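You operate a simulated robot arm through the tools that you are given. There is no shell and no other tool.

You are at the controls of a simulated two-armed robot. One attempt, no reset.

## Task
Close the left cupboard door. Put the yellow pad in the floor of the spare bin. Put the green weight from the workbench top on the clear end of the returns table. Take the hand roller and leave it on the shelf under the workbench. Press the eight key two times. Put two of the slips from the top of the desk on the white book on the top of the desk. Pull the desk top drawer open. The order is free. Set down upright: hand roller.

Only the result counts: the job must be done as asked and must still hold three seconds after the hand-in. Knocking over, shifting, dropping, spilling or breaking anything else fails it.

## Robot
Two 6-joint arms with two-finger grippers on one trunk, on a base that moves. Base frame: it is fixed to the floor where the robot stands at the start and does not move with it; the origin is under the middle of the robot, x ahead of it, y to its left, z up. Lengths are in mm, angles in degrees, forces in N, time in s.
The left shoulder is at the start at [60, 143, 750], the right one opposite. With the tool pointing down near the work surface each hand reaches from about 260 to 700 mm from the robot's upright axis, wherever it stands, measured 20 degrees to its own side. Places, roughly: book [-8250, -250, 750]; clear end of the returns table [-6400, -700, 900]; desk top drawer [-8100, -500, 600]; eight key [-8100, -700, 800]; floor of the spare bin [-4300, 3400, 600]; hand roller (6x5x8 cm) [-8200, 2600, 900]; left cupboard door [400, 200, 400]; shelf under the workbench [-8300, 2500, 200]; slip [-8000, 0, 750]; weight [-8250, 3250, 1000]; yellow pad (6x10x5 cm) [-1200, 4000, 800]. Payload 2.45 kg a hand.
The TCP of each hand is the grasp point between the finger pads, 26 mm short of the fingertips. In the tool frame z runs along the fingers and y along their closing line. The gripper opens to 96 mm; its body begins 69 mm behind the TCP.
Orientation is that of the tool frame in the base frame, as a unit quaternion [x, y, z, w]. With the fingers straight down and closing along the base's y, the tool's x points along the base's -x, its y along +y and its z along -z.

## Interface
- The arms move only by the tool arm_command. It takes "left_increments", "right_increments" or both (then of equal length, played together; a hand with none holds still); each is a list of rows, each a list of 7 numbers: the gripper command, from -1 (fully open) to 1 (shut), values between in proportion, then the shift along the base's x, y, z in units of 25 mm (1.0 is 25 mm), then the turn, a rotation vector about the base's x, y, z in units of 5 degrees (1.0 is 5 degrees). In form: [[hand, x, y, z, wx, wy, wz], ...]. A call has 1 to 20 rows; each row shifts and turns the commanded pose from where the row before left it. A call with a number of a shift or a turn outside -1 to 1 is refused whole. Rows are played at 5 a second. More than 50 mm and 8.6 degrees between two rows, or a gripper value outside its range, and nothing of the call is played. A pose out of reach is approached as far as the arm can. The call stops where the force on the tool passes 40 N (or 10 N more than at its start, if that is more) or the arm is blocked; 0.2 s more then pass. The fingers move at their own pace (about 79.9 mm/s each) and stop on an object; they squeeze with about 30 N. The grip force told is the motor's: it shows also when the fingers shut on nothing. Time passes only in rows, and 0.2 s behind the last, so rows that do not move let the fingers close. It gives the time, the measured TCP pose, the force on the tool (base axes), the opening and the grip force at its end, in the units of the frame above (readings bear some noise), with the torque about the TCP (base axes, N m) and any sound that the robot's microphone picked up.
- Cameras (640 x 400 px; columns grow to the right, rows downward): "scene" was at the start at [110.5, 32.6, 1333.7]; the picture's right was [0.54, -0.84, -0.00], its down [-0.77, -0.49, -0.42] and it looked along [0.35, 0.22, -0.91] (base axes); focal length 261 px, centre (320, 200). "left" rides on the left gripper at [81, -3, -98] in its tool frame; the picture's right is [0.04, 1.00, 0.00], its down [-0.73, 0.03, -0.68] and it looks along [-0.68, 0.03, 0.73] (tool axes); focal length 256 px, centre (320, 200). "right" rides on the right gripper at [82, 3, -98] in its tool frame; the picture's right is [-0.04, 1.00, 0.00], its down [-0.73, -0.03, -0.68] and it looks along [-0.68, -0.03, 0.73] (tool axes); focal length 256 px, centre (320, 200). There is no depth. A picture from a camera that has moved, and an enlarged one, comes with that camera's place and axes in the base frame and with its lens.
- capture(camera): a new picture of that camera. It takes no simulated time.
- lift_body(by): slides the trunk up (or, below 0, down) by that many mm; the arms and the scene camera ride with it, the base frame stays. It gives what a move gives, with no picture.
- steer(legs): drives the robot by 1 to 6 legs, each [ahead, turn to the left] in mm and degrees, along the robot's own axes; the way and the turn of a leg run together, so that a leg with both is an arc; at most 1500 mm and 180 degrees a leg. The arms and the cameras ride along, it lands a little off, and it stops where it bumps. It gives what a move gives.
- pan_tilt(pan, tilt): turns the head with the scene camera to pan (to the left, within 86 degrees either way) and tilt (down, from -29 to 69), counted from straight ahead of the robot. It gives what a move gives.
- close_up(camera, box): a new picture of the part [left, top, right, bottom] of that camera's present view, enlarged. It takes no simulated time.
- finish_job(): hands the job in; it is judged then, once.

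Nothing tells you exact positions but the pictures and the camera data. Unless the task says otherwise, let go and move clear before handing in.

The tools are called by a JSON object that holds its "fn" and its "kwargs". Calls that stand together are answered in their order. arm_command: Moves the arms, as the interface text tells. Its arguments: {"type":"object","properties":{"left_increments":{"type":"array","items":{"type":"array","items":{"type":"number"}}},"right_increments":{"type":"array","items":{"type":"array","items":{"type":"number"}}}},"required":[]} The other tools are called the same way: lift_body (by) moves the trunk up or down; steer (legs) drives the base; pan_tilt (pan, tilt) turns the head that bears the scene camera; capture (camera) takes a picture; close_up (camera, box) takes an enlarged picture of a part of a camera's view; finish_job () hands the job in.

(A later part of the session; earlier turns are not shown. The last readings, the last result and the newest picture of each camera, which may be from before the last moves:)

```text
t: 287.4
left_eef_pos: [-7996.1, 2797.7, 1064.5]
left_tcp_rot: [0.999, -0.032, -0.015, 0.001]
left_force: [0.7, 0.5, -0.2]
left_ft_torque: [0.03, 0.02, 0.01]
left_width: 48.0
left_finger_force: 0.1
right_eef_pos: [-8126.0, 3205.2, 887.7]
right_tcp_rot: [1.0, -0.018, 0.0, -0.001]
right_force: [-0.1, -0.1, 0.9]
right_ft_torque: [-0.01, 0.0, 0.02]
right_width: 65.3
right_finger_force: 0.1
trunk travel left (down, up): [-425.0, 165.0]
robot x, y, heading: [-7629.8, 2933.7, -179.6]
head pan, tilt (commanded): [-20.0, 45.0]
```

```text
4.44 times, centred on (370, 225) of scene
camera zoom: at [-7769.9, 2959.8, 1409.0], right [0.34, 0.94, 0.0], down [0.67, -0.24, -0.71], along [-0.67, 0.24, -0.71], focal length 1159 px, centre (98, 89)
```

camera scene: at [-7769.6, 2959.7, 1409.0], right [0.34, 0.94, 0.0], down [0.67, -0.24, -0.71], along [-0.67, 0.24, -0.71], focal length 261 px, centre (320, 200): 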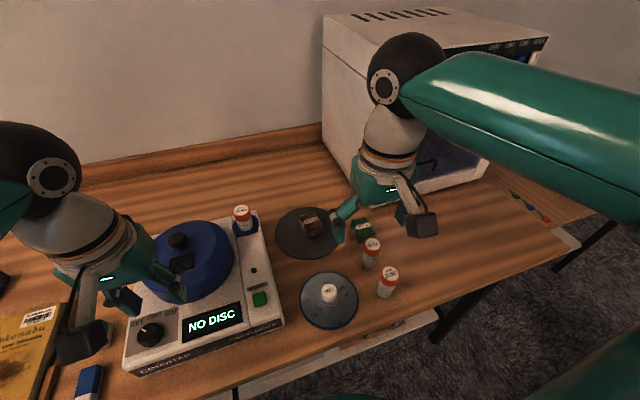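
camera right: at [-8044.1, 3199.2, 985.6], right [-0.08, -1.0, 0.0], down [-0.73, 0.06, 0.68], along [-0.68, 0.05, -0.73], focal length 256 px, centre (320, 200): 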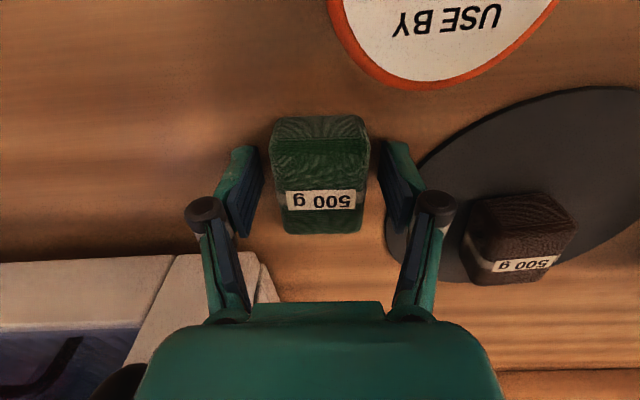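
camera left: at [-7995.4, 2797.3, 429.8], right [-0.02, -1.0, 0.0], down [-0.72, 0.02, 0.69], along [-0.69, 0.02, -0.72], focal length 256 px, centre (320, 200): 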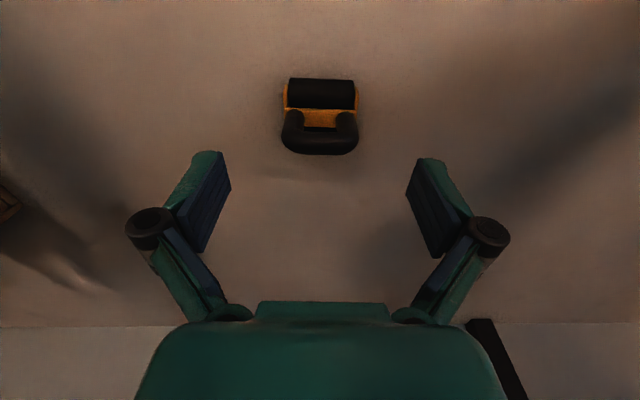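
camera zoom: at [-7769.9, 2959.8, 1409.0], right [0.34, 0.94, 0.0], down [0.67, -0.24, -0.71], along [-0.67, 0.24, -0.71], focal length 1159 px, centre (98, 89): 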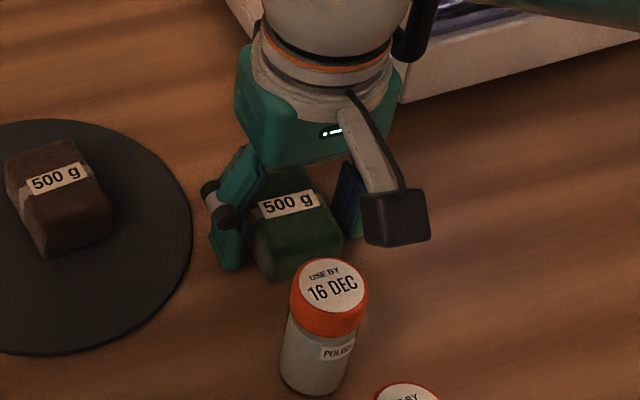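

{"fn": "arm_command", "kwargs": {"right_increments": [[0, 0, 0, 0, 0, 0, 0], [1, 0, 0, 0, 0, 0, 0], [1, 0, 0, 0, 0, 0, 0], [1, 0, 0, 0, 0, 0, 0]]}}

{"fn": "capture", "kwargs": {"camera": "right"}}

```text
t: 288.4
left_eef_pos: [-7996.9, 2797.5, 1063.4]
left_tcp_rot: [0.999, -0.032, -0.014, 0.001]
left_force: [0.3, -0.6, 0.3]
left_ft_torque: [0.01, 0.01, -0.01]
left_width: 48.3
left_finger_force: 0.0
right_eef_pos: [-8125.4, 3204.6, 888.4]
right_tcp_rot: [1.0, -0.019, -0.001, 0.0]
right_force: [0.5, -1.9, -0.8]
right_ft_torque: [-0.1, 0.09, 0.04]
right_width: 46.0
right_finger_force: 30.0
trunk travel left (down, up): [-425.0, 165.0]
robot x, y, heading: [-7632.2, 2934.0, -180.1]
head pan, tilt (commanded): [-20.0, 45.0]
```

```text
taken
camera right: at [-8044.2, 3199.0, 985.7], right [-0.08, -1.0, 0.0], down [-0.73, 0.06, 0.68], along [-0.68, 0.05, -0.73], focal length 256 px, centre (320, 200)
```

right: 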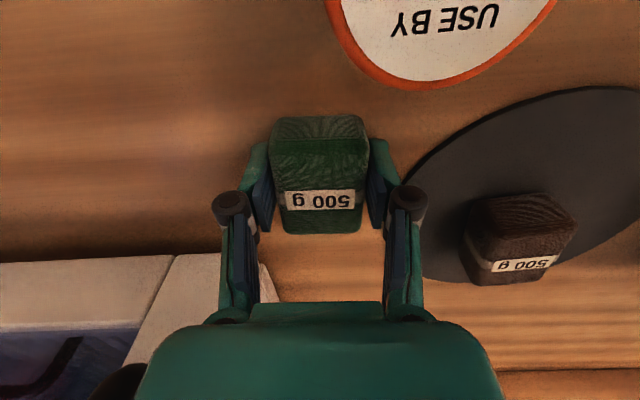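

{"fn": "arm_command", "kwargs": {"right_increments": [[1, 0, 0, 0.2, 0, 0, 0], [1, 0, 0, 0.3, 0, 0, 0], [1, 0, 0, 0.4, 0, 0, 0], [1, 0, 0, 0.5, 0, 0, 0]]}}

{"fn": "capture", "kwargs": {"camera": "right"}}

```text
t: 289.4
left_eef_pos: [-7997.0, 2798.1, 1064.5]
left_tcp_rot: [0.999, -0.031, -0.014, -0.001]
left_force: [-0.7, -0.8, -0.3]
left_ft_torque: [0.02, -0.01, 0.0]
left_width: 47.8
left_finger_force: 0.0
right_eef_pos: [-8124.8, 3204.4, 922.4]
right_tcp_rot: [1.0, -0.019, 0.0, 0.0]
right_force: [0.3, 0.2, -4.4]
right_ft_torque: [-0.04, -0.02, -0.01]
right_width: 45.9
right_finger_force: 29.9
trunk travel left (down, up): [-425.0, 165.0]
robot x, y, heading: [-7633.4, 2932.2, -179.6]
head pan, tilt (commanded): [-20.0, 45.0]
```

```text
taken
camera right: at [-8044.5, 3199.4, 1021.1], right [-0.08, -1.0, 0.0], down [-0.73, 0.06, 0.68], along [-0.68, 0.05, -0.73], focal length 256 px, centre (320, 200)
```

right: 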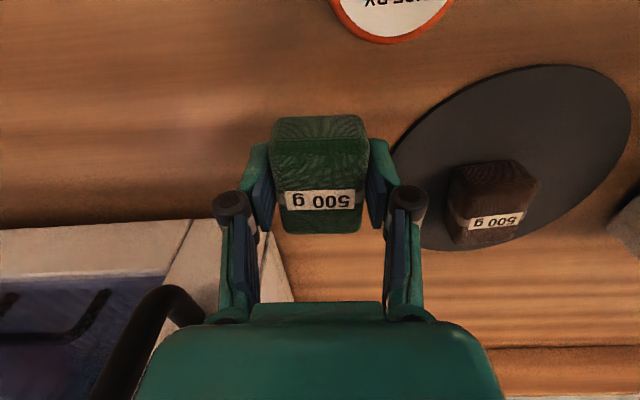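

The weight is held (4.4 N). Lift further, retract, and get a view of the whole area to plan the drive to the returns table.

{"fn": "arm_command", "kwargs": {"right_increments": [[1, 0, 0, 0.8, 0, 0, 0], [1, 0, 0, 0.8, 0, 0, 0], [1, 0, 0, 0.8, 0, 0, 0], [1, 0, 0, 0.8, 0, 0, 0], [1, 0, 0, 0.8, 0, 0, 0], [1, 0, 0, 0.8, 0, 0, 0], [1, 0.8, -0.4, 0, 0, 0, 0], [1, 0.8, -0.4, 0, 0, 0, 0], [1, 0.8, -0.4, 0, 0, 0, 0], [1, 0.8, -0.4, 0, 0, 0, 0], [1, 0.8, -0.4, 0, 0, 0, 0], [1, 0.8, -0.4, 0, 0, 0, 0], [1, 0.8, -0.4, 0, 0, 0, 0]]}}

{"fn": "steer", "kwargs": {"legs": [[-450, 0]]}}

{"fn": "pan_tilt", "kwargs": {"pan": 60, "tilt": 20}}

{"fn": "capture", "kwargs": {"camera": "scene"}}

{"fn": "capture", "kwargs": {"camera": "right"}}

```text
t: 292.1
left_eef_pos: [-7995.4, 2797.4, 1066.1]
left_tcp_rot: [0.999, -0.031, -0.015, 0.0]
left_force: [-0.4, 0.3, 0.5]
left_ft_torque: [-0.02, 0.05, -0.04]
left_width: 47.8
left_finger_force: 0.1
right_eef_pos: [-7984.6, 3135.8, 1043.1]
right_tcp_rot: [1.0, -0.02, 0.0, 0.001]
right_force: [0.5, -0.6, -4.2]
right_ft_torque: [0.0, 0.01, -0.02]
right_width: 45.6
right_finger_force: 30.2
trunk travel left (down, up): [-425.0, 165.0]
robot x, y, heading: [-7630.4, 2935.1, -179.8]
head pan, tilt (commanded): [-20.0, 45.0]
```

```text
t: 294.9
left_eef_pos: [-7542.6, 2799.2, 1064.8]
left_tcp_rot: [0.999, -0.029, -0.015, -0.001]
left_force: [0.7, -0.2, 0.5]
left_ft_torque: [0.01, 0.04, -0.01]
left_width: 48.1
left_finger_force: 0.1
right_eef_pos: [-7533.0, 3138.3, 1042.6]
right_tcp_rot: [1.0, -0.017, 0.0, 0.0]
right_force: [-0.1, -0.3, -5.1]
right_ft_torque: [0.03, -0.01, 0.0]
right_width: 45.9
right_finger_force: 29.8
trunk travel left (down, up): [-425.0, 165.0]
robot x, y, heading: [-7179.5, 2934.1, -179.1]
head pan, tilt (commanded): [-20.0, 45.0]
```

```text
t: 296.4
left_eef_pos: [-7542.1, 2799.1, 1064.8]
left_tcp_rot: [0.999, -0.03, -0.014, 0.0]
left_force: [-0.4, 0.4, 0.3]
left_ft_torque: [0.04, 0.0, 0.02]
left_width: 47.8
left_finger_force: 0.1
right_eef_pos: [-7533.8, 3138.5, 1042.9]
right_tcp_rot: [1.0, -0.017, 0.0, -0.001]
right_force: [-0.3, 0.8, -4.7]
right_ft_torque: [0.0, -0.03, -0.02]
right_width: 45.8
right_finger_force: 29.9
trunk travel left (down, up): [-425.0, 165.0]
robot x, y, heading: [-7177.7, 2935.3, -179.2]
head pan, tilt (commanded): [60.0, 20.0]
```

```text
taken
camera scene: at [-7286.5, 2854.2, 1447.6], right [-0.87, 0.49, 0.0], down [0.17, 0.3, -0.94], along [-0.46, -0.82, -0.34], focal length 261 px, centre (320, 200)
```

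scene: 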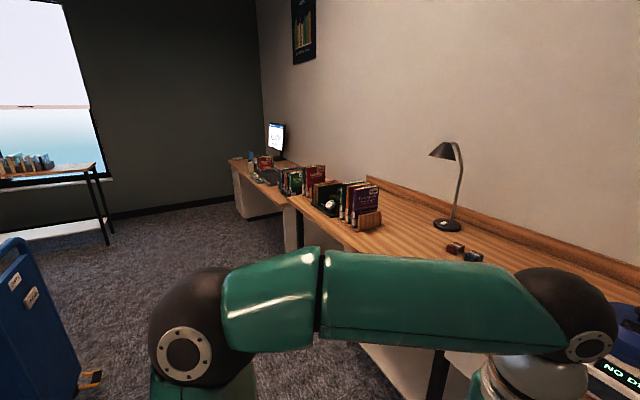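

```text
taken
camera right: at [-7452.8, 3131.9, 1141.7], right [-0.07, -1.0, 0.0], down [-0.73, 0.05, 0.68], along [-0.68, 0.05, -0.73], focal length 256 px, centre (320, 200)
```

right: 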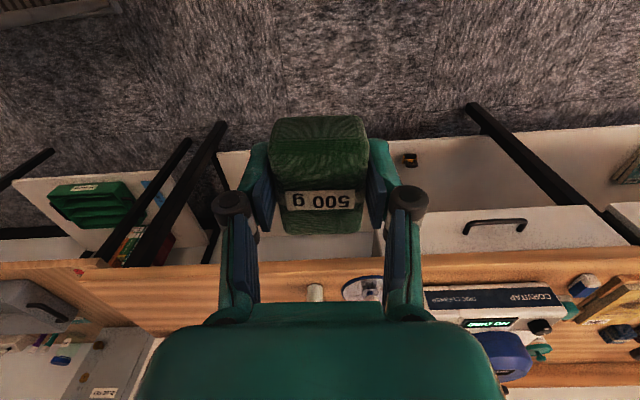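

The weight is safely held. The returns table stands by the window near (-6500, -500). I'll turn left and drive down the aisle toward it.

{"fn": "steer", "kwargs": {"legs": [[0, 87], [1200, 0]]}}

{"fn": "pan_tilt", "kwargs": {"pan": 0, "tilt": 20}}

{"fn": "capture", "kwargs": {"camera": "scene"}}

```text
t: 300.8
left_eef_pos: [-7075.9, 2554.1, 1066.9]
left_tcp_rot: [0.758, 0.652, -0.012, 0.009]
left_force: [0.1, -0.1, 0.0]
left_ft_torque: [0.03, 0.02, 0.06]
left_width: 48.1
left_finger_force: 0.1
right_eef_pos: [-7412.3, 2595.7, 1043.6]
right_tcp_rot: [0.751, 0.66, 0.0, -0.001]
right_force: [-0.1, -0.3, -4.8]
right_ft_torque: [0.02, 0.02, 0.04]
right_width: 45.4
right_finger_force: 29.4
trunk travel left (down, up): [-425.0, 165.0]
robot x, y, heading: [-7223.4, 2932.4, -94.1]
head pan, tilt (commanded): [60.0, 20.0]
stopped in leg 1: the robot was blocked; the commanded pose is now the measured one
```

```text
t: 302.1
left_eef_pos: [-7078.3, 2554.3, 1065.6]
left_tcp_rot: [0.759, 0.651, -0.01, 0.009]
left_force: [-0.7, 0.2, 0.6]
left_ft_torque: [-0.01, 0.01, 0.0]
left_width: 48.0
left_finger_force: 0.1
right_eef_pos: [-7414.9, 2595.0, 1044.7]
right_tcp_rot: [0.751, 0.66, 0.0, 0.0]
right_force: [-1.4, 0.2, -4.7]
right_ft_torque: [0.01, -0.02, -0.01]
right_width: 45.9
right_finger_force: 30.5
trunk travel left (down, up): [-425.0, 165.0]
robot x, y, heading: [-7228.0, 2934.5, -94.1]
head pan, tilt (commanded): [0.0, 20.0]
```

```text
taken
camera scene: at [-7238.2, 2781.7, 1447.6], right [-1.0, 0.07, 0.0], down [0.02, 0.34, -0.94], along [-0.07, -0.94, -0.34], focal length 261 px, centre (320, 200)
```

scene: 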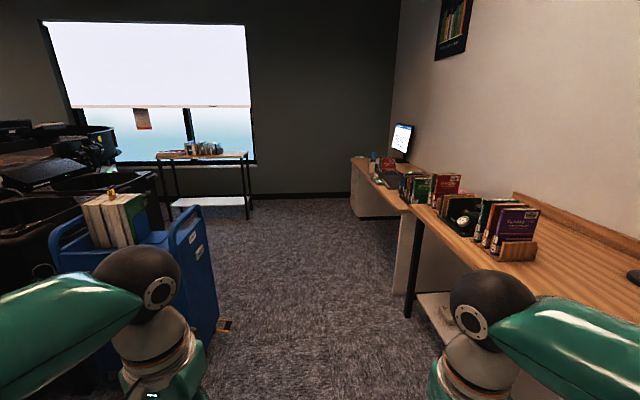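

The turn was stopped about 2° short. Let me check both sides for contact before driving on.

{"fn": "pan_tilt", "kwargs": {"pan": 86, "tilt": 40}}

{"fn": "capture", "kwargs": {"camera": "scene"}}

{"fn": "pan_tilt", "kwargs": {"pan": -86, "tilt": 40}}

{"fn": "capture", "kwargs": {"camera": "scene"}}

```text
t: 303.7
left_eef_pos: [-7078.0, 2553.7, 1066.5]
left_tcp_rot: [0.759, 0.651, -0.01, 0.009]
left_force: [0.2, -0.5, 0.2]
left_ft_torque: [-0.01, 0.02, 0.0]
left_width: 48.0
left_finger_force: 0.2
right_eef_pos: [-7415.4, 2596.4, 1044.0]
right_tcp_rot: [0.751, 0.66, 0.0, 0.001]
right_force: [0.3, -0.2, -4.4]
right_ft_torque: [0.03, -0.01, 0.03]
right_width: 45.6
right_finger_force: 30.2
trunk travel left (down, up): [-425.0, 165.0]
robot x, y, heading: [-7226.4, 2933.5, -94.1]
head pan, tilt (commanded): [85.9, 40.0]
```

```text
taken
camera scene: at [-7147.3, 2862.4, 1416.3], right [-0.14, -0.99, 0.0], down [-0.64, 0.09, -0.77], along [0.76, -0.11, -0.64], focal length 261 px, centre (320, 200)
```

scene: 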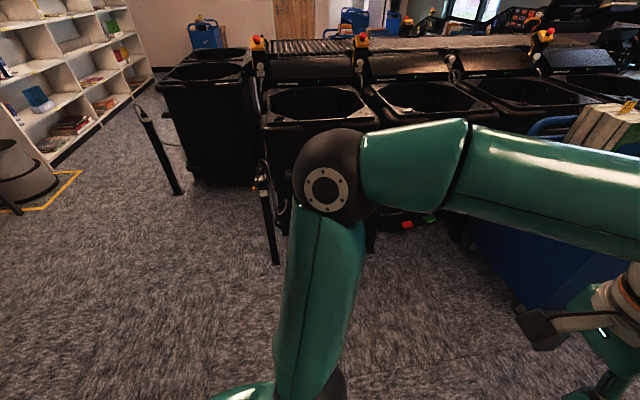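

```text
t: 306.3
left_eef_pos: [-7078.9, 2554.7, 1066.9]
left_tcp_rot: [0.758, 0.652, -0.011, 0.009]
left_force: [0.2, -0.5, 0.2]
left_ft_torque: [-0.02, -0.01, -0.03]
left_width: 47.9
left_finger_force: 0.0
right_eef_pos: [-7415.2, 2596.4, 1043.4]
right_tcp_rot: [0.751, 0.66, 0.0, 0.0]
right_force: [0.6, 0.0, -5.4]
right_ft_torque: [0.04, -0.05, 0.0]
right_width: 45.3
right_finger_force: 30.0
trunk travel left (down, up): [-425.0, 165.0]
robot x, y, heading: [-7225.1, 2935.0, -94.0]
head pan, tilt (commanded): [-85.9, 40.0]
```

```text
taken
camera scene: at [-7316.5, 2874.6, 1416.2], right [0.0, 1.0, 0.0], down [0.64, 0.0, -0.77], along [-0.77, 0.0, -0.64], focal length 261 px, centre (320, 200)
```

scene: 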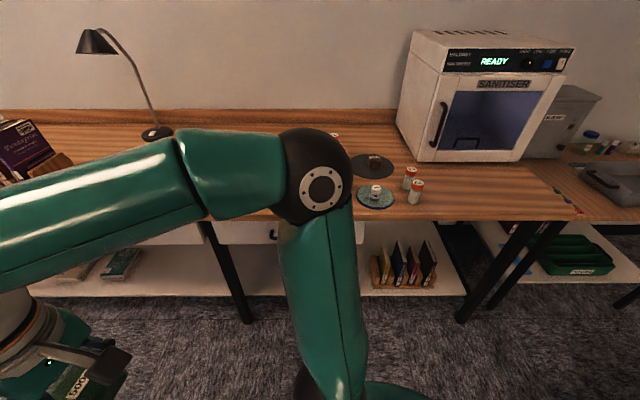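

Nothing touches at the sides; only the trolley is behind. I'll drive on along the aisle.

{"fn": "steer", "kwargs": {"legs": [[1300, 0]]}}

{"fn": "pan_tilt", "kwargs": {"pan": 0, "tilt": 20}}

{"fn": "capture", "kwargs": {"camera": "scene"}}

{"fn": "pan_tilt", "kwargs": {"pan": 50, "tilt": 35}}

{"fn": "capture", "kwargs": {"camera": "scene"}}

```text
t: 312.9
left_eef_pos: [-7182.2, 1256.2, 1066.0]
left_tcp_rot: [0.762, 0.648, -0.011, 0.009]
left_force: [1.4, -1.0, 1.0]
left_ft_torque: [0.0, 0.02, 0.02]
left_width: 47.9
left_finger_force: 0.1
right_eef_pos: [-7518.2, 1299.9, 1043.9]
right_tcp_rot: [0.755, 0.656, 0.0, 0.001]
right_force: [0.3, 0.0, -4.4]
right_ft_torque: [0.03, 0.04, 0.0]
right_width: 45.7
right_finger_force: 30.2
trunk travel left (down, up): [-425.0, 165.0]
robot x, y, heading: [-7327.7, 1636.8, -94.5]
head pan, tilt (commanded): [-85.9, 40.0]
```

```text
t: 314.5
left_eef_pos: [-7183.1, 1254.7, 1066.0]
left_tcp_rot: [0.762, 0.648, -0.01, 0.009]
left_force: [0.0, -0.2, 0.8]
left_ft_torque: [0.03, 0.02, -0.01]
left_width: 48.3
left_finger_force: 0.1
right_eef_pos: [-7518.7, 1301.1, 1044.7]
right_tcp_rot: [0.754, 0.656, 0.0, 0.0]
right_force: [0.7, 0.4, -5.3]
right_ft_torque: [0.0, 0.01, 0.01]
right_width: 45.6
right_finger_force: 29.9
trunk travel left (down, up): [-425.0, 165.0]
robot x, y, heading: [-7326.0, 1637.9, -94.8]
head pan, tilt (commanded): [0.0, 20.0]
```

```text
taken
camera scene: at [-7340.3, 1484.1, 1447.6], right [-1.0, 0.08, 0.0], down [0.03, 0.34, -0.94], along [-0.08, -0.94, -0.34], focal length 261 px, centre (320, 200)
```

scene: 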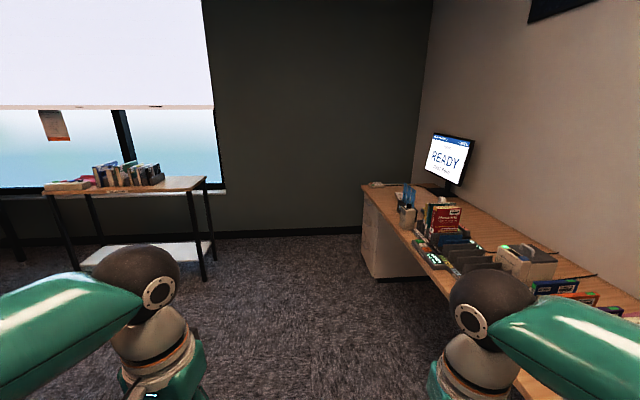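

```text
t: 315.7
left_eef_pos: [-7182.2, 1255.2, 1066.0]
left_tcp_rot: [0.762, 0.648, -0.01, 0.009]
left_force: [-0.2, 0.6, -0.6]
left_ft_torque: [-0.01, 0.0, -0.02]
left_width: 48.0
left_finger_force: 0.1
right_eef_pos: [-7517.9, 1299.4, 1044.5]
right_tcp_rot: [0.755, 0.656, 0.0, 0.0]
right_force: [-0.7, -0.4, -4.4]
right_ft_torque: [0.07, 0.0, -0.02]
right_width: 45.8
right_finger_force: 30.0
trunk travel left (down, up): [-425.0, 165.0]
robot x, y, heading: [-7323.4, 1637.3, -94.8]
head pan, tilt (commanded): [50.0, 35.0]
```

```text
taken
camera scene: at [-7270.1, 1514.9, 1423.8], right [-0.7, -0.71, 0.0], down [-0.41, 0.4, -0.82], along [0.58, -0.58, -0.57], focal length 261 px, centre (320, 200)
```

scene: 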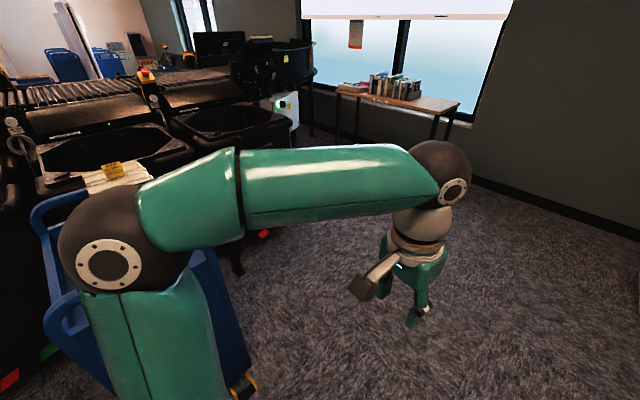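

The returns table spans about x -6500…-5460, y -505…-890; its clear end is the near-right part around (-6400, -700). I'll drive to a spot in front of it.

{"fn": "steer", "kwargs": {"legs": [[0, 24], [700, 0], [0, 13], [900, 0]]}}

{"fn": "pan_tilt", "kwargs": {"pan": -20, "tilt": 30}}

{"fn": "capture", "kwargs": {"camera": "scene"}}

```text
t: 326.2
left_eef_pos: [-6286.0, -5.0, 1065.2]
left_tcp_rot: [0.522, 0.853, -0.008, 0.012]
left_force: [0.3, 0.4, 0.3]
left_ft_torque: [-0.02, -0.04, -0.03]
left_width: 48.1
left_finger_force: 0.0
right_eef_pos: [-6583.3, -167.4, 1045.2]
right_tcp_rot: [0.512, 0.859, 0.0, -0.001]
right_force: [0.2, 0.3, -4.8]
right_ft_torque: [0.01, 0.03, 0.01]
right_width: 45.7
right_finger_force: 30.0
trunk travel left (down, up): [-425.0, 165.0]
robot x, y, heading: [-6632.0, 215.4, -58.2]
head pan, tilt (commanded): [50.0, 35.0]
```

```text
t: 327.6
left_eef_pos: [-6286.7, -3.7, 1066.7]
left_tcp_rot: [0.523, 0.852, -0.007, 0.012]
left_force: [-1.2, -0.9, 0.1]
left_ft_torque: [0.02, 0.01, -0.02]
left_width: 48.0
left_finger_force: 0.1
right_eef_pos: [-6583.1, -166.7, 1044.9]
right_tcp_rot: [0.512, 0.859, 0.0, 0.0]
right_force: [0.1, 0.5, -5.5]
right_ft_torque: [0.02, 0.02, 0.02]
right_width: 45.5
right_finger_force: 29.6
trunk travel left (down, up): [-425.0, 165.0]
robot x, y, heading: [-6631.5, 216.4, -58.4]
head pan, tilt (commanded): [-20.0, 30.0]
```

```text
taken
camera scene: at [-6582.1, 75.9, 1431.5], right [-0.98, -0.21, 0.0], down [-0.1, 0.49, -0.87], along [0.18, -0.85, -0.5], focal length 261 px, centre (320, 200)
```

scene: 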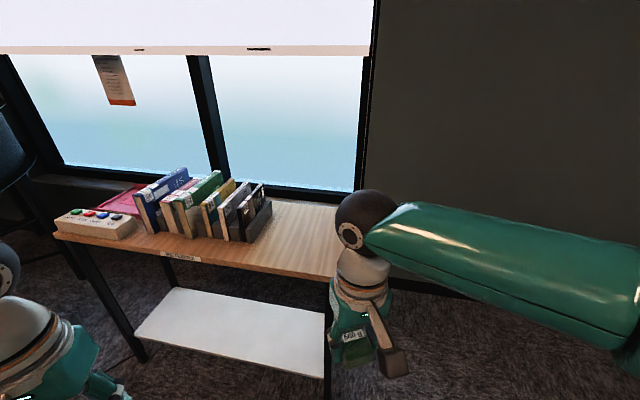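

{"fn": "steer", "kwargs": {"legs": [[385, 0], [0, -32]]}}

{"fn": "pan_tilt", "kwargs": {"pan": 0, "tilt": 50}}

{"fn": "capture", "kwargs": {"camera": "scene"}}

{"fn": "capture", "kwargs": {"camera": "right"}}

```text
t: 330.2
left_eef_pos: [-6087.1, -324.8, 1068.0]
left_tcp_rot: [0.522, 0.853, -0.008, 0.012]
left_force: [-0.3, 0.3, -0.2]
left_ft_torque: [-0.03, -0.03, 0.01]
left_width: 48.0
left_finger_force: 0.1
right_eef_pos: [-6383.4, -486.6, 1045.8]
right_tcp_rot: [0.512, 0.859, 0.0, 0.0]
right_force: [0.3, 0.7, -5.3]
right_ft_torque: [0.04, 0.04, 0.01]
right_width: 45.7
right_finger_force: 29.9
trunk travel left (down, up): [-425.0, 165.0]
robot x, y, heading: [-6433.2, -102.4, -57.9]
head pan, tilt (commanded): [-20.0, 30.0]
stopped in leg 1: the robot was blocked; the commanded pose is now the measured one
```

```text
t: 331.0
left_eef_pos: [-6085.8, -324.5, 1067.8]
left_tcp_rot: [0.522, 0.853, -0.007, 0.012]
left_force: [0.5, -1.2, 0.0]
left_ft_torque: [-0.03, -0.03, 0.01]
left_width: 47.9
left_finger_force: 0.0
right_eef_pos: [-6382.5, -487.8, 1046.3]
right_tcp_rot: [0.513, 0.859, -0.001, -0.001]
right_force: [0.1, -0.8, -5.1]
right_ft_torque: [0.03, 0.04, 0.0]
right_width: 45.8
right_finger_force: 30.3
trunk travel left (down, up): [-425.0, 165.0]
robot x, y, heading: [-6432.6, -102.9, -58.2]
head pan, tilt (commanded): [0.0, 50.0]
```

```text
taken
camera scene: at [-6360.2, -221.1, 1402.1], right [-0.85, -0.53, 0.0], down [-0.4, 0.65, -0.64], along [0.34, -0.55, -0.77], focal length 261 px, centre (320, 200)
```

scene: 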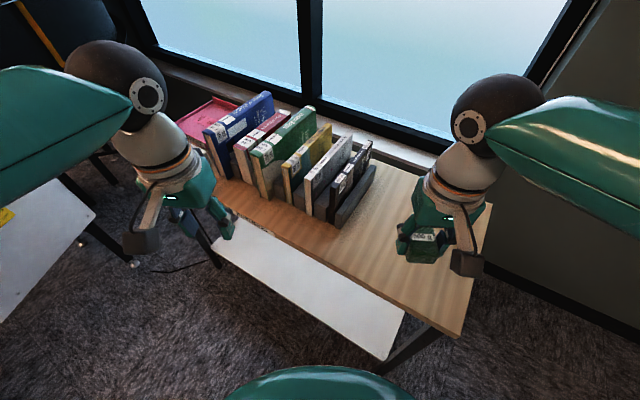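

```text
taken
camera right: at [-6419.2, -414.3, 1143.9], right [0.9, 0.44, 0.0], down [0.32, -0.66, 0.68], along [0.3, -0.61, -0.73], focal length 256 px, centre (320, 200)
```

right: 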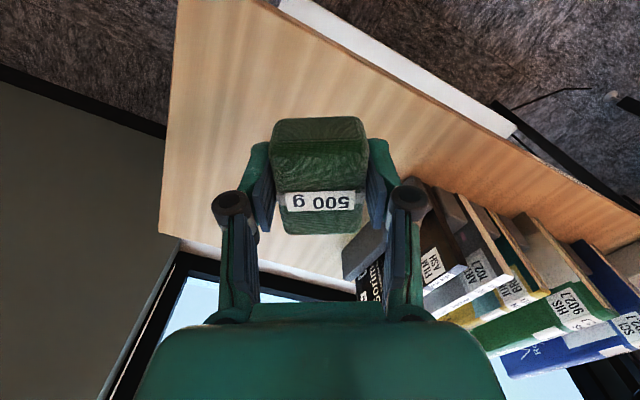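

The robot stopped 9 mm short; nothing seems to touch. I'll try the turn to face the table.

{"fn": "steer", "kwargs": {"legs": [[0, -30]]}}

{"fn": "capture", "kwargs": {"camera": "scene"}}

{"fn": "capture", "kwargs": {"camera": "right"}}

```text
t: 333.1
left_eef_pos: [-6244.7, -469.8, 1068.4]
left_tcp_rot: [0.727, 0.687, -0.01, 0.01]
left_force: [-0.2, -0.1, 0.2]
left_ft_torque: [0.01, 0.01, 0.01]
left_width: 47.8
left_finger_force: 0.0
right_eef_pos: [-6582.6, -460.9, 1046.4]
right_tcp_rot: [0.718, 0.696, -0.001, -0.001]
right_force: [-0.1, 0.4, -4.1]
right_ft_torque: [0.02, 0.0, 0.01]
right_width: 45.8
right_finger_force: 30.1
trunk travel left (down, up): [-425.0, 165.0]
robot x, y, heading: [-6410.5, -104.8, -88.1]
head pan, tilt (commanded): [0.0, 50.0]
```

```text
taken
camera scene: at [-6410.7, -242.2, 1402.0], right [-1.0, -0.03, 0.0], down [-0.03, 0.77, -0.64], along [0.02, -0.64, -0.77], focal length 261 px, centre (320, 200)
```

scene: 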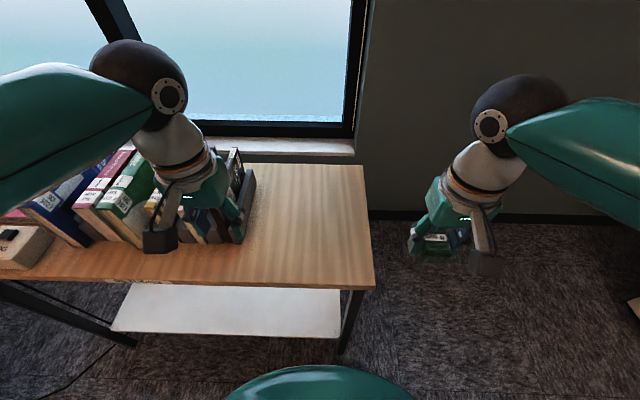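

```text
taken
camera right: at [-6577.2, -379.5, 1143.8], right [1.0, -0.07, 0.0], down [-0.05, -0.73, 0.68], along [-0.05, -0.68, -0.73], focal length 256 px, centre (320, 200)
```

right: 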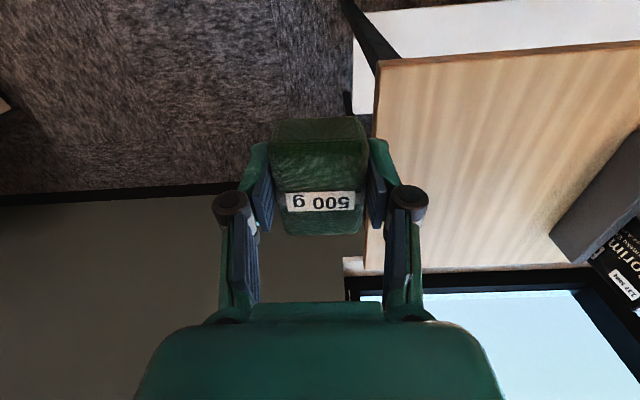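

The clear end is x≈-6524…-6234, y≈-461…-851. I'll carry the weight above its middle.

{"fn": "arm_command", "kwargs": {"left_increments": [[0, 1, 0, 0, 0, 0, 0], [0, 1, 0.3, 0, 0, 0, 0], [0, 0.5, 0.3, 0, 0, 0, 0], [0, 0, 0, 0, 0, 0, 0], [0, 0, 0, 0, 0, 0, 0], [0, 0, 0, 0, 0, 0, 0], [0, 0, 0, 0, 0, 0, 0], [0, 0, 0, 0, 0, 0, 0], [0, 0, 0, 0, 0, 0, 0]], "right_increments": [[1, 0.88, -0.84, 0, 0, 0, 0], [1, 0.88, -0.84, 0, 0, 0, 0], [1, 0.88, -0.84, 0, 0, 0, 0], [1, 0.88, -0.84, 0, 0, 0, 0], [1, 0.88, -0.84, 0, 0, 0, 0], [1, 0.88, -0.84, 0, 0, 0, 0], [1, 0.88, -0.84, 0, 0, 0, 0], [1, 0.88, -0.84, 0, 0, 0, 0], [1, 0.88, -0.84, 0, 0, 0, 0]]}}

{"fn": "capture", "kwargs": {"camera": "right"}}

{"fn": "capture", "kwargs": {"camera": "scene"}}

```text
t: 335.1
left_eef_pos: [-6181.6, -455.1, 1065.8]
left_tcp_rot: [0.726, 0.687, -0.01, 0.009]
left_force: [-0.1, -0.8, 0.5]
left_ft_torque: [0.03, 0.01, -0.02]
left_width: 47.9
left_finger_force: 0.1
right_eef_pos: [-6383.1, -652.6, 1044.7]
right_tcp_rot: [0.718, 0.696, 0.0, -0.002]
right_force: [0.2, -0.2, -4.8]
right_ft_torque: [0.09, 0.03, 0.02]
right_width: 45.5
right_finger_force: 29.8
trunk travel left (down, up): [-425.0, 165.0]
robot x, y, heading: [-6412.6, -101.2, -88.0]
head pan, tilt (commanded): [0.0, 50.0]
```

```text
taken
camera right: at [-6377.8, -569.9, 1142.5], right [1.0, -0.07, 0.0], down [-0.05, -0.73, 0.68], along [-0.05, -0.67, -0.74], focal length 256 px, centre (320, 200)
```

right: 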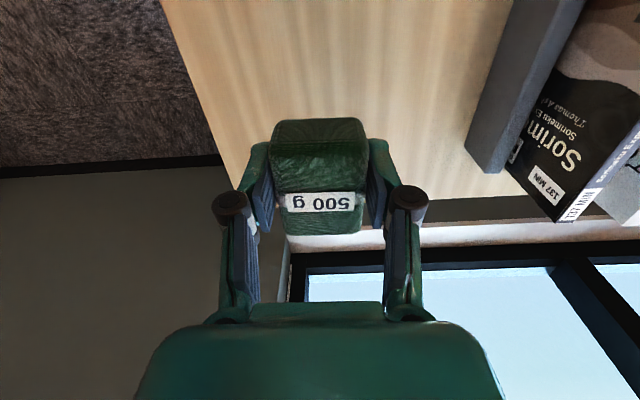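

```text
taken
camera scene: at [-6409.6, -243.7, 1401.8], right [-1.0, -0.03, 0.0], down [-0.03, 0.77, -0.64], along [0.02, -0.64, -0.77], focal length 261 px, centre (320, 200)
```

scene: 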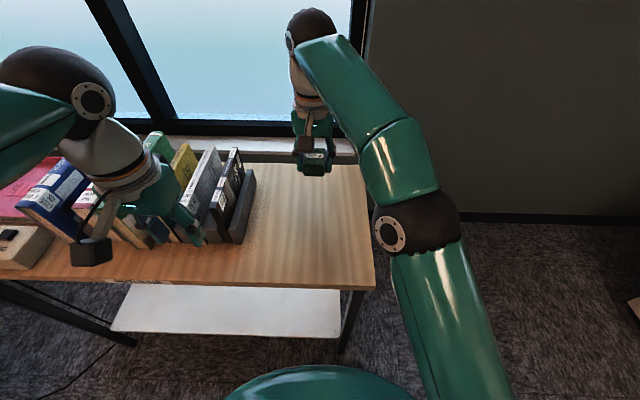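

{"fn": "arm_command", "kwargs": {"right_increments": [[1, 0, 0, -0.9, 0, 0, 0], [1, 0, 0, -0.9, 0, 0, 0], [1, 0, 0, -0.9, 0, 0, 0], [1, 0, 0, -0.9, 0, 0, 0], [1, 0, 0, -0.8, 0, 0, 0], [1, 0, 0, -0.4, 0, 0, 0]]}}

{"fn": "capture", "kwargs": {"camera": "right"}}

{"fn": "close_up", "kwargs": {"camera": "scene", "box": [220, 120, 400, 300]}}

```text
t: 336.5
left_eef_pos: [-6182.0, -453.8, 1067.4]
left_tcp_rot: [0.727, 0.687, -0.011, 0.009]
left_force: [-0.5, -0.6, -0.4]
left_ft_torque: [0.01, -0.03, 0.0]
left_width: 47.9
left_finger_force: 0.1
right_eef_pos: [-6384.4, -650.2, 926.4]
right_tcp_rot: [0.719, 0.695, 0.001, -0.001]
right_force: [-0.8, 0.1, -4.6]
right_ft_torque: [0.03, 0.02, 0.0]
right_width: 45.8
right_finger_force: 29.6
trunk travel left (down, up): [-425.0, 165.0]
robot x, y, heading: [-6414.9, -102.9, -88.2]
head pan, tilt (commanded): [0.0, 50.0]
```

```text
taken
camera right: at [-6379.1, -568.7, 1023.9], right [1.0, -0.07, 0.0], down [-0.05, -0.73, 0.68], along [-0.05, -0.68, -0.73], focal length 256 px, centre (320, 200)
```

right: 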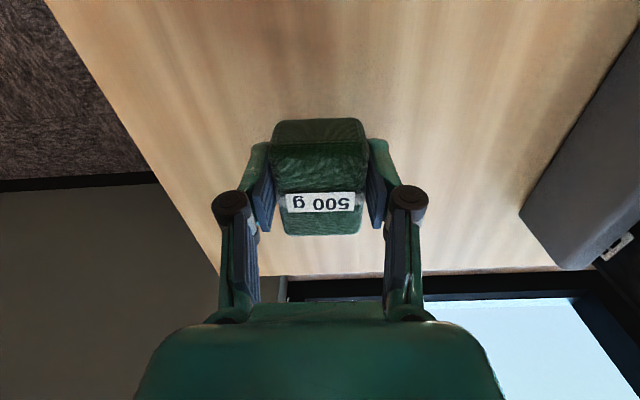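

```text
2.22 times, centred on (310, 210) of scene
camera zoom: at [-6410.4, -242.4, 1402.0], right [-1.0, -0.03, 0.0], down [-0.03, 0.77, -0.64], along [0.02, -0.64, -0.77], focal length 579 px, centre (342, 178)
```

zoom: 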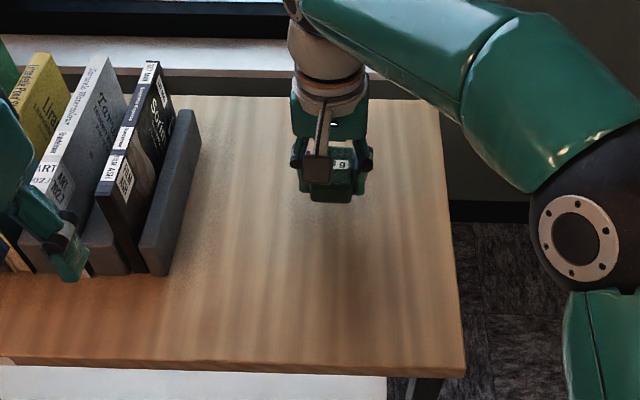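

{"fn": "arm_command", "kwargs": {"right_increments": [[1, 0, 0, -0.4, 0, 0, 0], [1, 0, 0, -0.4, 0, 0, 0], [1, 0, 0, -0.3, 0, 0, 0]]}}

{"fn": "arm_command", "kwargs": {"right_increments": [[1, 0, 0, -0.2, 0, 0, 0]]}}

{"fn": "arm_command", "kwargs": {"right_increments": [[1, 0, 0, -0.2, 0, 0, 0]]}}

{"fn": "arm_command", "kwargs": {"right_increments": [[1, 0, 0, -0.2, 0, 0, 0]]}}

```text
t: 337.3
left_eef_pos: [-6181.6, -453.8, 1068.1]
left_tcp_rot: [0.727, 0.687, -0.01, 0.009]
left_force: [0.3, -0.4, 0.4]
left_ft_torque: [0.0, 0.02, 0.03]
left_width: 47.9
left_finger_force: 0.0
right_eef_pos: [-6385.1, -648.7, 897.6]
right_tcp_rot: [0.718, 0.696, 0.0, -0.001]
right_force: [0.1, 0.1, -5.1]
right_ft_torque: [-0.04, -0.01, 0.04]
right_width: 45.7
right_finger_force: 30.1
trunk travel left (down, up): [-425.0, 165.0]
robot x, y, heading: [-6417.7, -105.9, -88.1]
head pan, tilt (commanded): [0.0, 50.0]
```

```text
t: 337.7
left_eef_pos: [-6181.1, -453.4, 1067.1]
left_tcp_rot: [0.727, 0.687, -0.01, 0.009]
left_force: [0.3, -0.7, -0.6]
left_ft_torque: [-0.01, 0.02, -0.01]
left_width: 47.9
left_finger_force: 0.2
right_eef_pos: [-6385.7, -649.1, 892.4]
right_tcp_rot: [0.718, 0.697, 0.001, -0.002]
right_force: [-0.2, -0.1, -4.2]
right_ft_torque: [0.02, 0.02, -0.03]
right_width: 45.4
right_finger_force: 29.9
trunk travel left (down, up): [-425.0, 165.0]
robot x, y, heading: [-6415.3, -104.2, -88.2]
head pan, tilt (commanded): [0.0, 50.0]
```

```text
t: 338.1
left_eef_pos: [-6182.4, -455.2, 1066.7]
left_tcp_rot: [0.727, 0.687, -0.01, 0.009]
left_force: [0.1, -0.5, 0.2]
left_ft_torque: [0.02, 0.01, 0.0]
left_width: 48.0
left_finger_force: 0.0
right_eef_pos: [-6384.6, -649.3, 887.7]
right_tcp_rot: [0.718, 0.696, 0.001, -0.001]
right_force: [-1.0, -0.6, -4.8]
right_ft_torque: [0.02, 0.0, -0.04]
right_width: 45.6
right_finger_force: 30.7
trunk travel left (down, up): [-425.0, 165.0]
robot x, y, heading: [-6411.0, -105.3, -88.3]
head pan, tilt (commanded): [0.0, 50.0]
```

```text
t: 338.5
left_eef_pos: [-6181.5, -453.1, 1068.8]
left_tcp_rot: [0.726, 0.687, -0.011, 0.011]
left_force: [0.7, -0.9, 0.2]
left_ft_torque: [-0.01, -0.03, -0.02]
left_width: 47.8
left_finger_force: 0.1
right_eef_pos: [-6384.1, -649.4, 887.5]
right_tcp_rot: [0.719, 0.695, -0.002, 0.003]
right_force: [0.2, -2.7, 20.1]
right_ft_torque: [0.59, 0.2, 0.07]
right_width: 45.9
right_finger_force: 29.9
trunk travel left (down, up): [-425.0, 165.0]
robot x, y, heading: [-6413.5, -104.6, -88.1]
head pan, tilt (commanded): [0.0, 50.0]
```

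Contact with the table at TCP z≈887. Ease off and release the weight.

{"fn": "arm_command", "kwargs": {"right_increments": [[1, 0, 0, 0.12, 0, 0, 0], [1, 0, 0, 0, 0, 0, 0]]}}

{"fn": "arm_command", "kwargs": {"right_increments": [[0, 0, 0, 0, 0, 0, 0], [-0.4, 0, 0, 0, 0, 0, 0], [-0.7, 0, 0, 0, 0, 0, 0], [-0.7, 0, 0, 0, 0, 0, 0]]}}

{"fn": "capture", "kwargs": {"camera": "right"}}

```text
t: 339.1
left_eef_pos: [-6183.1, -453.2, 1067.7]
left_tcp_rot: [0.727, 0.687, -0.011, 0.009]
left_force: [-0.5, -0.9, 0.1]
left_ft_torque: [0.04, -0.03, 0.02]
left_width: 48.2
left_finger_force: 0.0
right_eef_pos: [-6382.9, -649.9, 887.6]
right_tcp_rot: [0.719, 0.695, -0.001, 0.001]
right_force: [-0.3, -5.7, 15.9]
right_ft_torque: [-0.65, -0.26, -0.15]
right_width: 45.9
right_finger_force: 30.5
trunk travel left (down, up): [-425.0, 165.0]
robot x, y, heading: [-6411.8, -105.9, -87.7]
head pan, tilt (commanded): [0.0, 50.0]
```

```text
t: 340.1
left_eef_pos: [-6182.3, -454.3, 1068.8]
left_tcp_rot: [0.727, 0.687, -0.01, 0.009]
left_force: [-0.4, 0.2, -0.1]
left_ft_torque: [-0.01, 0.01, -0.05]
left_width: 47.7
left_finger_force: 0.0
right_eef_pos: [-6384.5, -649.4, 884.5]
right_tcp_rot: [0.718, 0.696, -0.001, 0.0]
right_force: [-0.3, 0.1, 0.2]
right_ft_torque: [-0.02, -0.02, -0.02]
right_width: 81.6
right_finger_force: 0.2
trunk travel left (down, up): [-425.0, 165.0]
robot x, y, heading: [-6413.4, -106.0, -88.1]
head pan, tilt (commanded): [0.0, 50.0]
```

```text
taken
camera right: at [-6378.7, -567.9, 984.5], right [1.0, -0.07, 0.0], down [-0.05, -0.73, 0.68], along [-0.05, -0.68, -0.73], focal length 256 px, centre (320, 200)
```

right: 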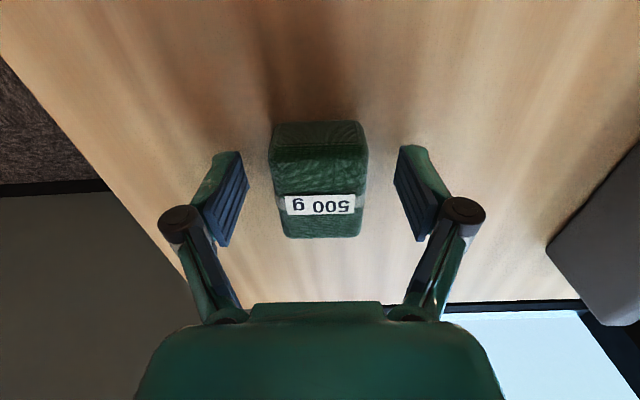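

{"fn": "arm_command", "kwargs": {"right_increments": [[-0.7, 0, 0, 0.5, 0, 0, 0], [-0.7, 0, 0, 1, 0, 0, 0], [-0.7, 0, 0, 1, 0, 0, 0], [-0.7, 0, 0, 1, 0, 0, 0], [-0.7, 0, 0, 1, 0, 0, 0], [-0.7, 0, 0, 1, 0, 0, 0], [-0.7, -0.7, 0.8, 0, 0, 0, 0], [-0.7, -0.7, 0.8, 0, 0, 0, 0], [-0.7, -0.7, 0.8, 0, 0, 0, 0], [0, -0.7, 0.8, 0, 0, 0, 0], [0, -0.7, 0.8, 0, 0, 0, 0], [0, -0.7, 0.8, 0, 0, 0, 0], [0, -0.7, 0.8, 0, 0, 0, 0], [0, -0.7, 0.8, 0, 0, 0, 0]]}}

{"fn": "capture", "kwargs": {"camera": "scene"}}

{"fn": "pan_tilt", "kwargs": {"pan": -80, "tilt": 25}}

{"fn": "capture", "kwargs": {"camera": "scene"}}

```text
t: 343.1
left_eef_pos: [-6183.0, -452.5, 1067.5]
left_tcp_rot: [0.727, 0.687, -0.01, 0.009]
left_force: [0.3, -0.5, 0.9]
left_ft_torque: [-0.02, 0.03, -0.01]
left_width: 48.0
left_finger_force: 0.1
right_eef_pos: [-6525.0, -488.1, 1022.9]
right_tcp_rot: [0.718, 0.696, 0.0, 0.0]
right_force: [0.4, -0.2, 0.1]
right_ft_torque: [-0.02, -0.03, -0.02]
right_width: 48.0
right_finger_force: 0.0
trunk travel left (down, up): [-425.0, 165.0]
robot x, y, heading: [-6412.7, -102.4, -88.3]
head pan, tilt (commanded): [0.0, 50.0]
```

```text
taken
camera scene: at [-6410.8, -241.0, 1402.2], right [-1.0, -0.03, 0.0], down [-0.03, 0.77, -0.64], along [0.02, -0.64, -0.77], focal length 261 px, centre (320, 200)
```

scene: 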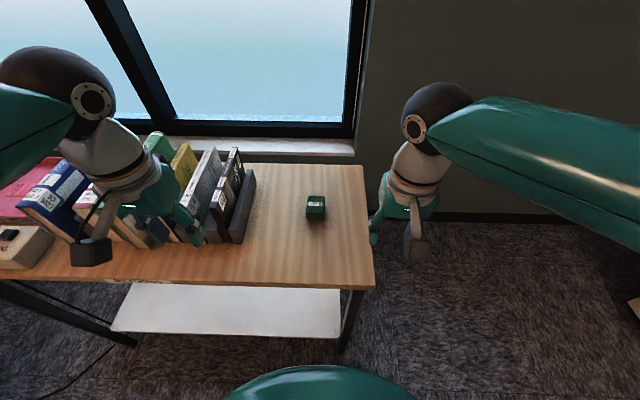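

```text
t: 344.6
left_eef_pos: [-6182.5, -453.1, 1068.3]
left_tcp_rot: [0.727, 0.687, -0.01, 0.009]
left_force: [-1.0, -0.1, 0.3]
left_ft_torque: [0.02, 0.02, 0.0]
left_width: 47.9
left_finger_force: 0.1
right_eef_pos: [-6524.6, -488.5, 1025.1]
right_tcp_rot: [0.718, 0.696, 0.0, -0.001]
right_force: [-0.1, 0.2, 0.8]
right_ft_torque: [0.04, 0.0, 0.03]
right_width: 48.0
right_finger_force: 0.0
trunk travel left (down, up): [-425.0, 165.0]
robot x, y, heading: [-6411.3, -100.7, -88.3]
head pan, tilt (commanded): [-80.0, 25.0]
```

```text
taken
camera scene: at [-6503.2, -183.7, 1439.6], right [-0.21, 0.98, 0.0], down [0.41, 0.09, -0.91], along [-0.89, -0.19, -0.42], focal length 261 px, centre (320, 200)
```

scene: 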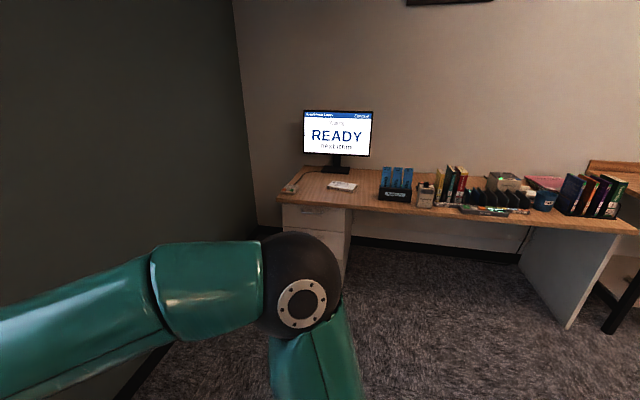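

The weight stands on the clear end. Now the desk; let me zoom in on it.

{"fn": "close_up", "kwargs": {"camera": "scene", "box": [260, 140, 440, 250]}}

{"fn": "close_up", "kwargs": {"camera": "scene", "box": [420, 150, 640, 260]}}

```text
3.56 times, centred on (350, 195) of scene
camera zoom: at [-6503.2, -183.7, 1439.6], right [-0.21, 0.98, 0.0], down [0.41, 0.09, -0.91], along [-0.89, -0.19, -0.42], focal length 927 px, centre (213, 218)
```

zoom: 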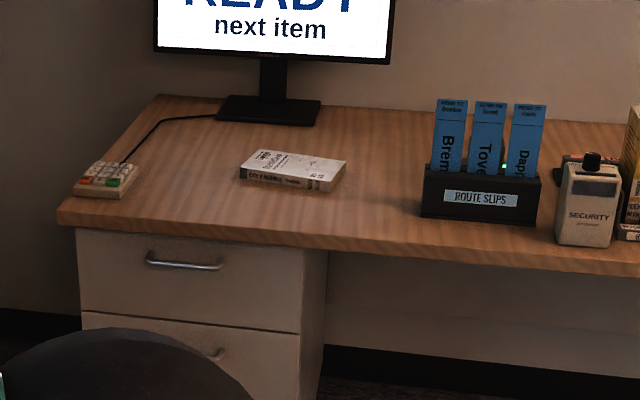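

```text
2.91 times, centred on (530, 205) of scene
camera zoom: at [-6503.2, -183.7, 1439.6], right [-0.21, 0.98, 0.0], down [0.41, 0.09, -0.91], along [-0.89, -0.19, -0.42], focal length 758 px, centre (-291, 186)
```

zoom: 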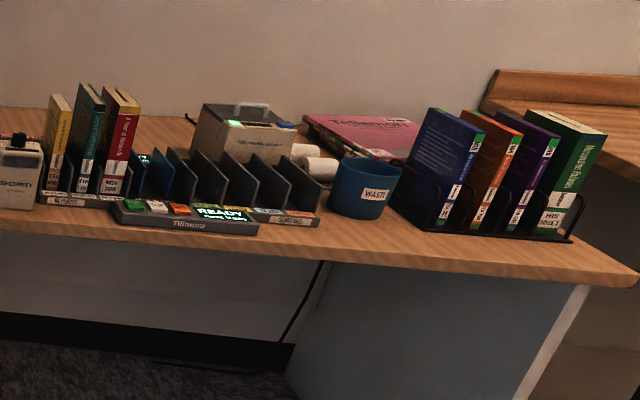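

The desk has the keypad at the left (≈(-8078,-733)), the white book (≈(-8198,-390)), a "ROUTE SLIPS" holder (≈(-8150,-28)) and the drawer pedestal at the left. I'll back off, turn to face the desk and drive closer.

{"fn": "steer", "kwargs": {"legs": [[-130, 0], [0, -91], [700, 0]]}}

{"fn": "pan_tilt", "kwargs": {"pan": 10, "tilt": 30}}

{"fn": "capture", "kwargs": {"camera": "scene"}}

```text
t: 349.7
left_eef_pos: [-6748.7, -240.1, 1067.9]
left_tcp_rot: [1.0, 0.023, -0.014, 0.0]
left_force: [0.0, 0.9, -0.1]
left_ft_torque: [-0.02, -0.02, 0.0]
left_width: 48.1
left_finger_force: 0.1
right_eef_pos: [-6817.3, 96.8, 1024.5]
right_tcp_rot: [0.999, 0.036, 0.0, 0.001]
right_force: [0.0, -0.9, -0.9]
right_ft_torque: [-0.02, -0.02, 0.0]
right_width: 48.2
right_finger_force: 0.1
trunk travel left (down, up): [-425.0, 165.0]
robot x, y, heading: [-6416.3, -21.0, -173.2]
head pan, tilt (commanded): [-80.0, 25.0]
stopped in leg 2: the robot was blocked; the commanded pose is now the measured one
```

```text
t: 351.4
left_eef_pos: [-6747.8, -242.3, 1068.0]
left_tcp_rot: [1.0, 0.023, -0.014, 0.0]
left_force: [0.0, -0.6, 1.0]
left_ft_torque: [-0.01, -0.01, 0.01]
left_width: 47.9
left_finger_force: 0.1
right_eef_pos: [-6817.1, 94.4, 1024.7]
right_tcp_rot: [0.999, 0.036, 0.0, 0.0]
right_force: [0.7, 0.6, -0.6]
right_ft_torque: [0.01, -0.03, 0.05]
right_width: 48.0
right_finger_force: 0.0
trunk travel left (down, up): [-425.0, 165.0]
robot x, y, heading: [-6417.5, -21.0, -173.4]
head pan, tilt (commanded): [10.0, 30.0]
```

```text
taken
camera scene: at [-6563.9, -53.1, 1431.6], right [-0.28, 0.96, 0.0], down [0.48, 0.14, -0.87], along [-0.83, -0.25, -0.5], focal length 261 px, centre (320, 200)
```

scene: 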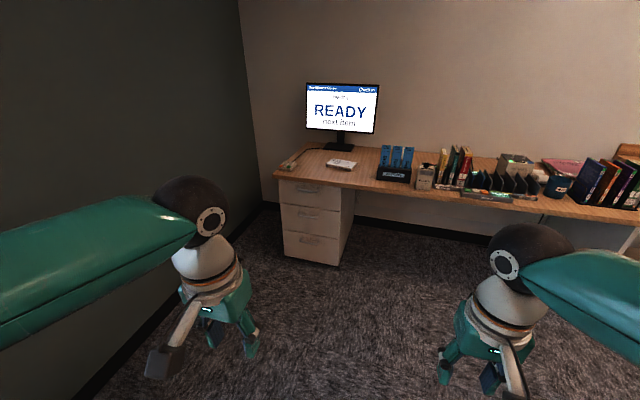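

{"fn": "pan_tilt", "kwargs": {"pan": 86, "tilt": 50}}

{"fn": "capture", "kwargs": {"camera": "scene"}}

```text
t: 352.8
left_eef_pos: [-6746.8, -241.5, 1068.4]
left_tcp_rot: [1.0, 0.024, -0.014, 0.0]
left_force: [0.0, 1.2, 0.5]
left_ft_torque: [-0.02, 0.01, -0.02]
left_width: 47.8
left_finger_force: 0.1
right_eef_pos: [-6818.4, 94.8, 1025.1]
right_tcp_rot: [0.999, 0.036, 0.0, 0.001]
right_force: [-0.2, 0.1, 0.0]
right_ft_torque: [-0.02, 0.01, 0.0]
right_width: 48.1
right_finger_force: 0.0
trunk travel left (down, up): [-425.0, 165.0]
robot x, y, heading: [-6415.3, -17.9, -173.6]
head pan, tilt (commanded): [85.9, 50.0]
```

```text
taken
camera scene: at [-6473.8, -104.3, 1402.1], right [-1.0, -0.04, 0.0], down [-0.03, 0.77, -0.64], along [0.03, -0.64, -0.77], focal length 261 px, centre (320, 200)
```

scene: 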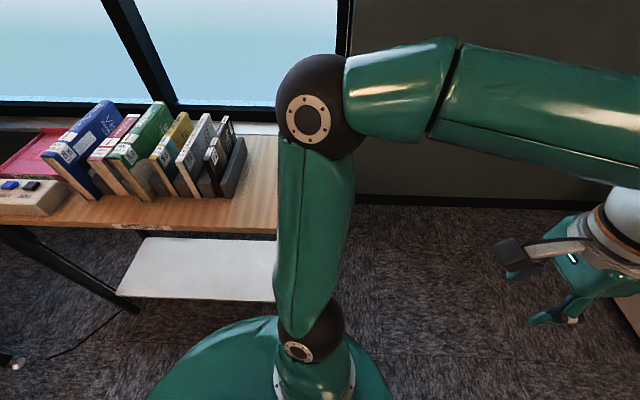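

The table and weight are fine. I'll drive on to the desk.

{"fn": "steer", "kwargs": {"legs": [[900, 3], [0, -9]]}}

{"fn": "pan_tilt", "kwargs": {"pan": 0, "tilt": 35}}

{"fn": "capture", "kwargs": {"camera": "scene"}}

```text
t: 358.3
left_eef_pos: [-7657.3, -332.8, 1067.4]
left_tcp_rot: [0.999, -0.029, -0.013, -0.002]
left_force: [0.0, 0.3, 0.0]
left_ft_torque: [0.03, -0.05, 0.02]
left_width: 48.0
left_finger_force: 0.0
right_eef_pos: [-7692.7, 9.3, 1025.3]
right_tcp_rot: [1.0, -0.017, 0.0, -0.001]
right_force: [0.1, 0.5, -0.4]
right_ft_torque: [0.01, 0.02, 0.0]
right_width: 47.9
right_finger_force: 0.0
trunk travel left (down, up): [-425.0, 165.0]
robot x, y, heading: [-7300.1, -150.8, -179.3]
head pan, tilt (commanded): [85.9, 50.0]
```

```text
t: 359.9
left_eef_pos: [-7657.7, -332.3, 1068.2]
left_tcp_rot: [0.999, -0.029, -0.013, -0.001]
left_force: [0.4, -0.8, 0.2]
left_ft_torque: [0.02, 0.0, -0.02]
left_width: 48.2
left_finger_force: 0.0
right_eef_pos: [-7692.8, 9.1, 1026.1]
right_tcp_rot: [1.0, -0.016, 0.0, 0.0]
right_force: [-0.4, 0.3, -0.2]
right_ft_torque: [0.02, 0.04, 0.02]
right_width: 47.9
right_finger_force: 0.0
trunk travel left (down, up): [-425.0, 165.0]
robot x, y, heading: [-7304.7, -153.1, -179.1]
head pan, tilt (commanded): [0.0, 35.0]
```

```text
taken
camera scene: at [-7454.3, -154.8, 1423.8], right [-0.01, 1.0, 0.0], down [0.57, 0.01, -0.82], along [-0.82, -0.01, -0.57], focal length 261 px, centre (320, 200)
```

scene: 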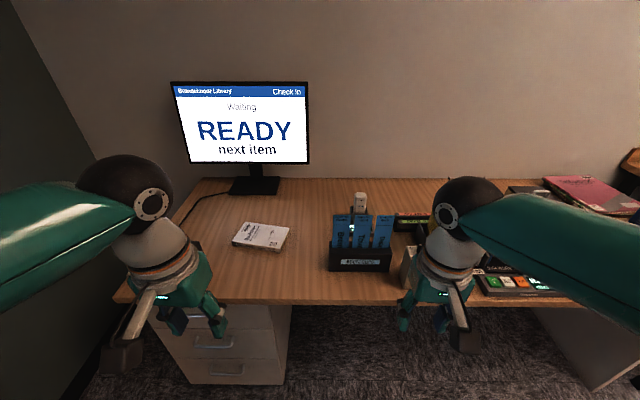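

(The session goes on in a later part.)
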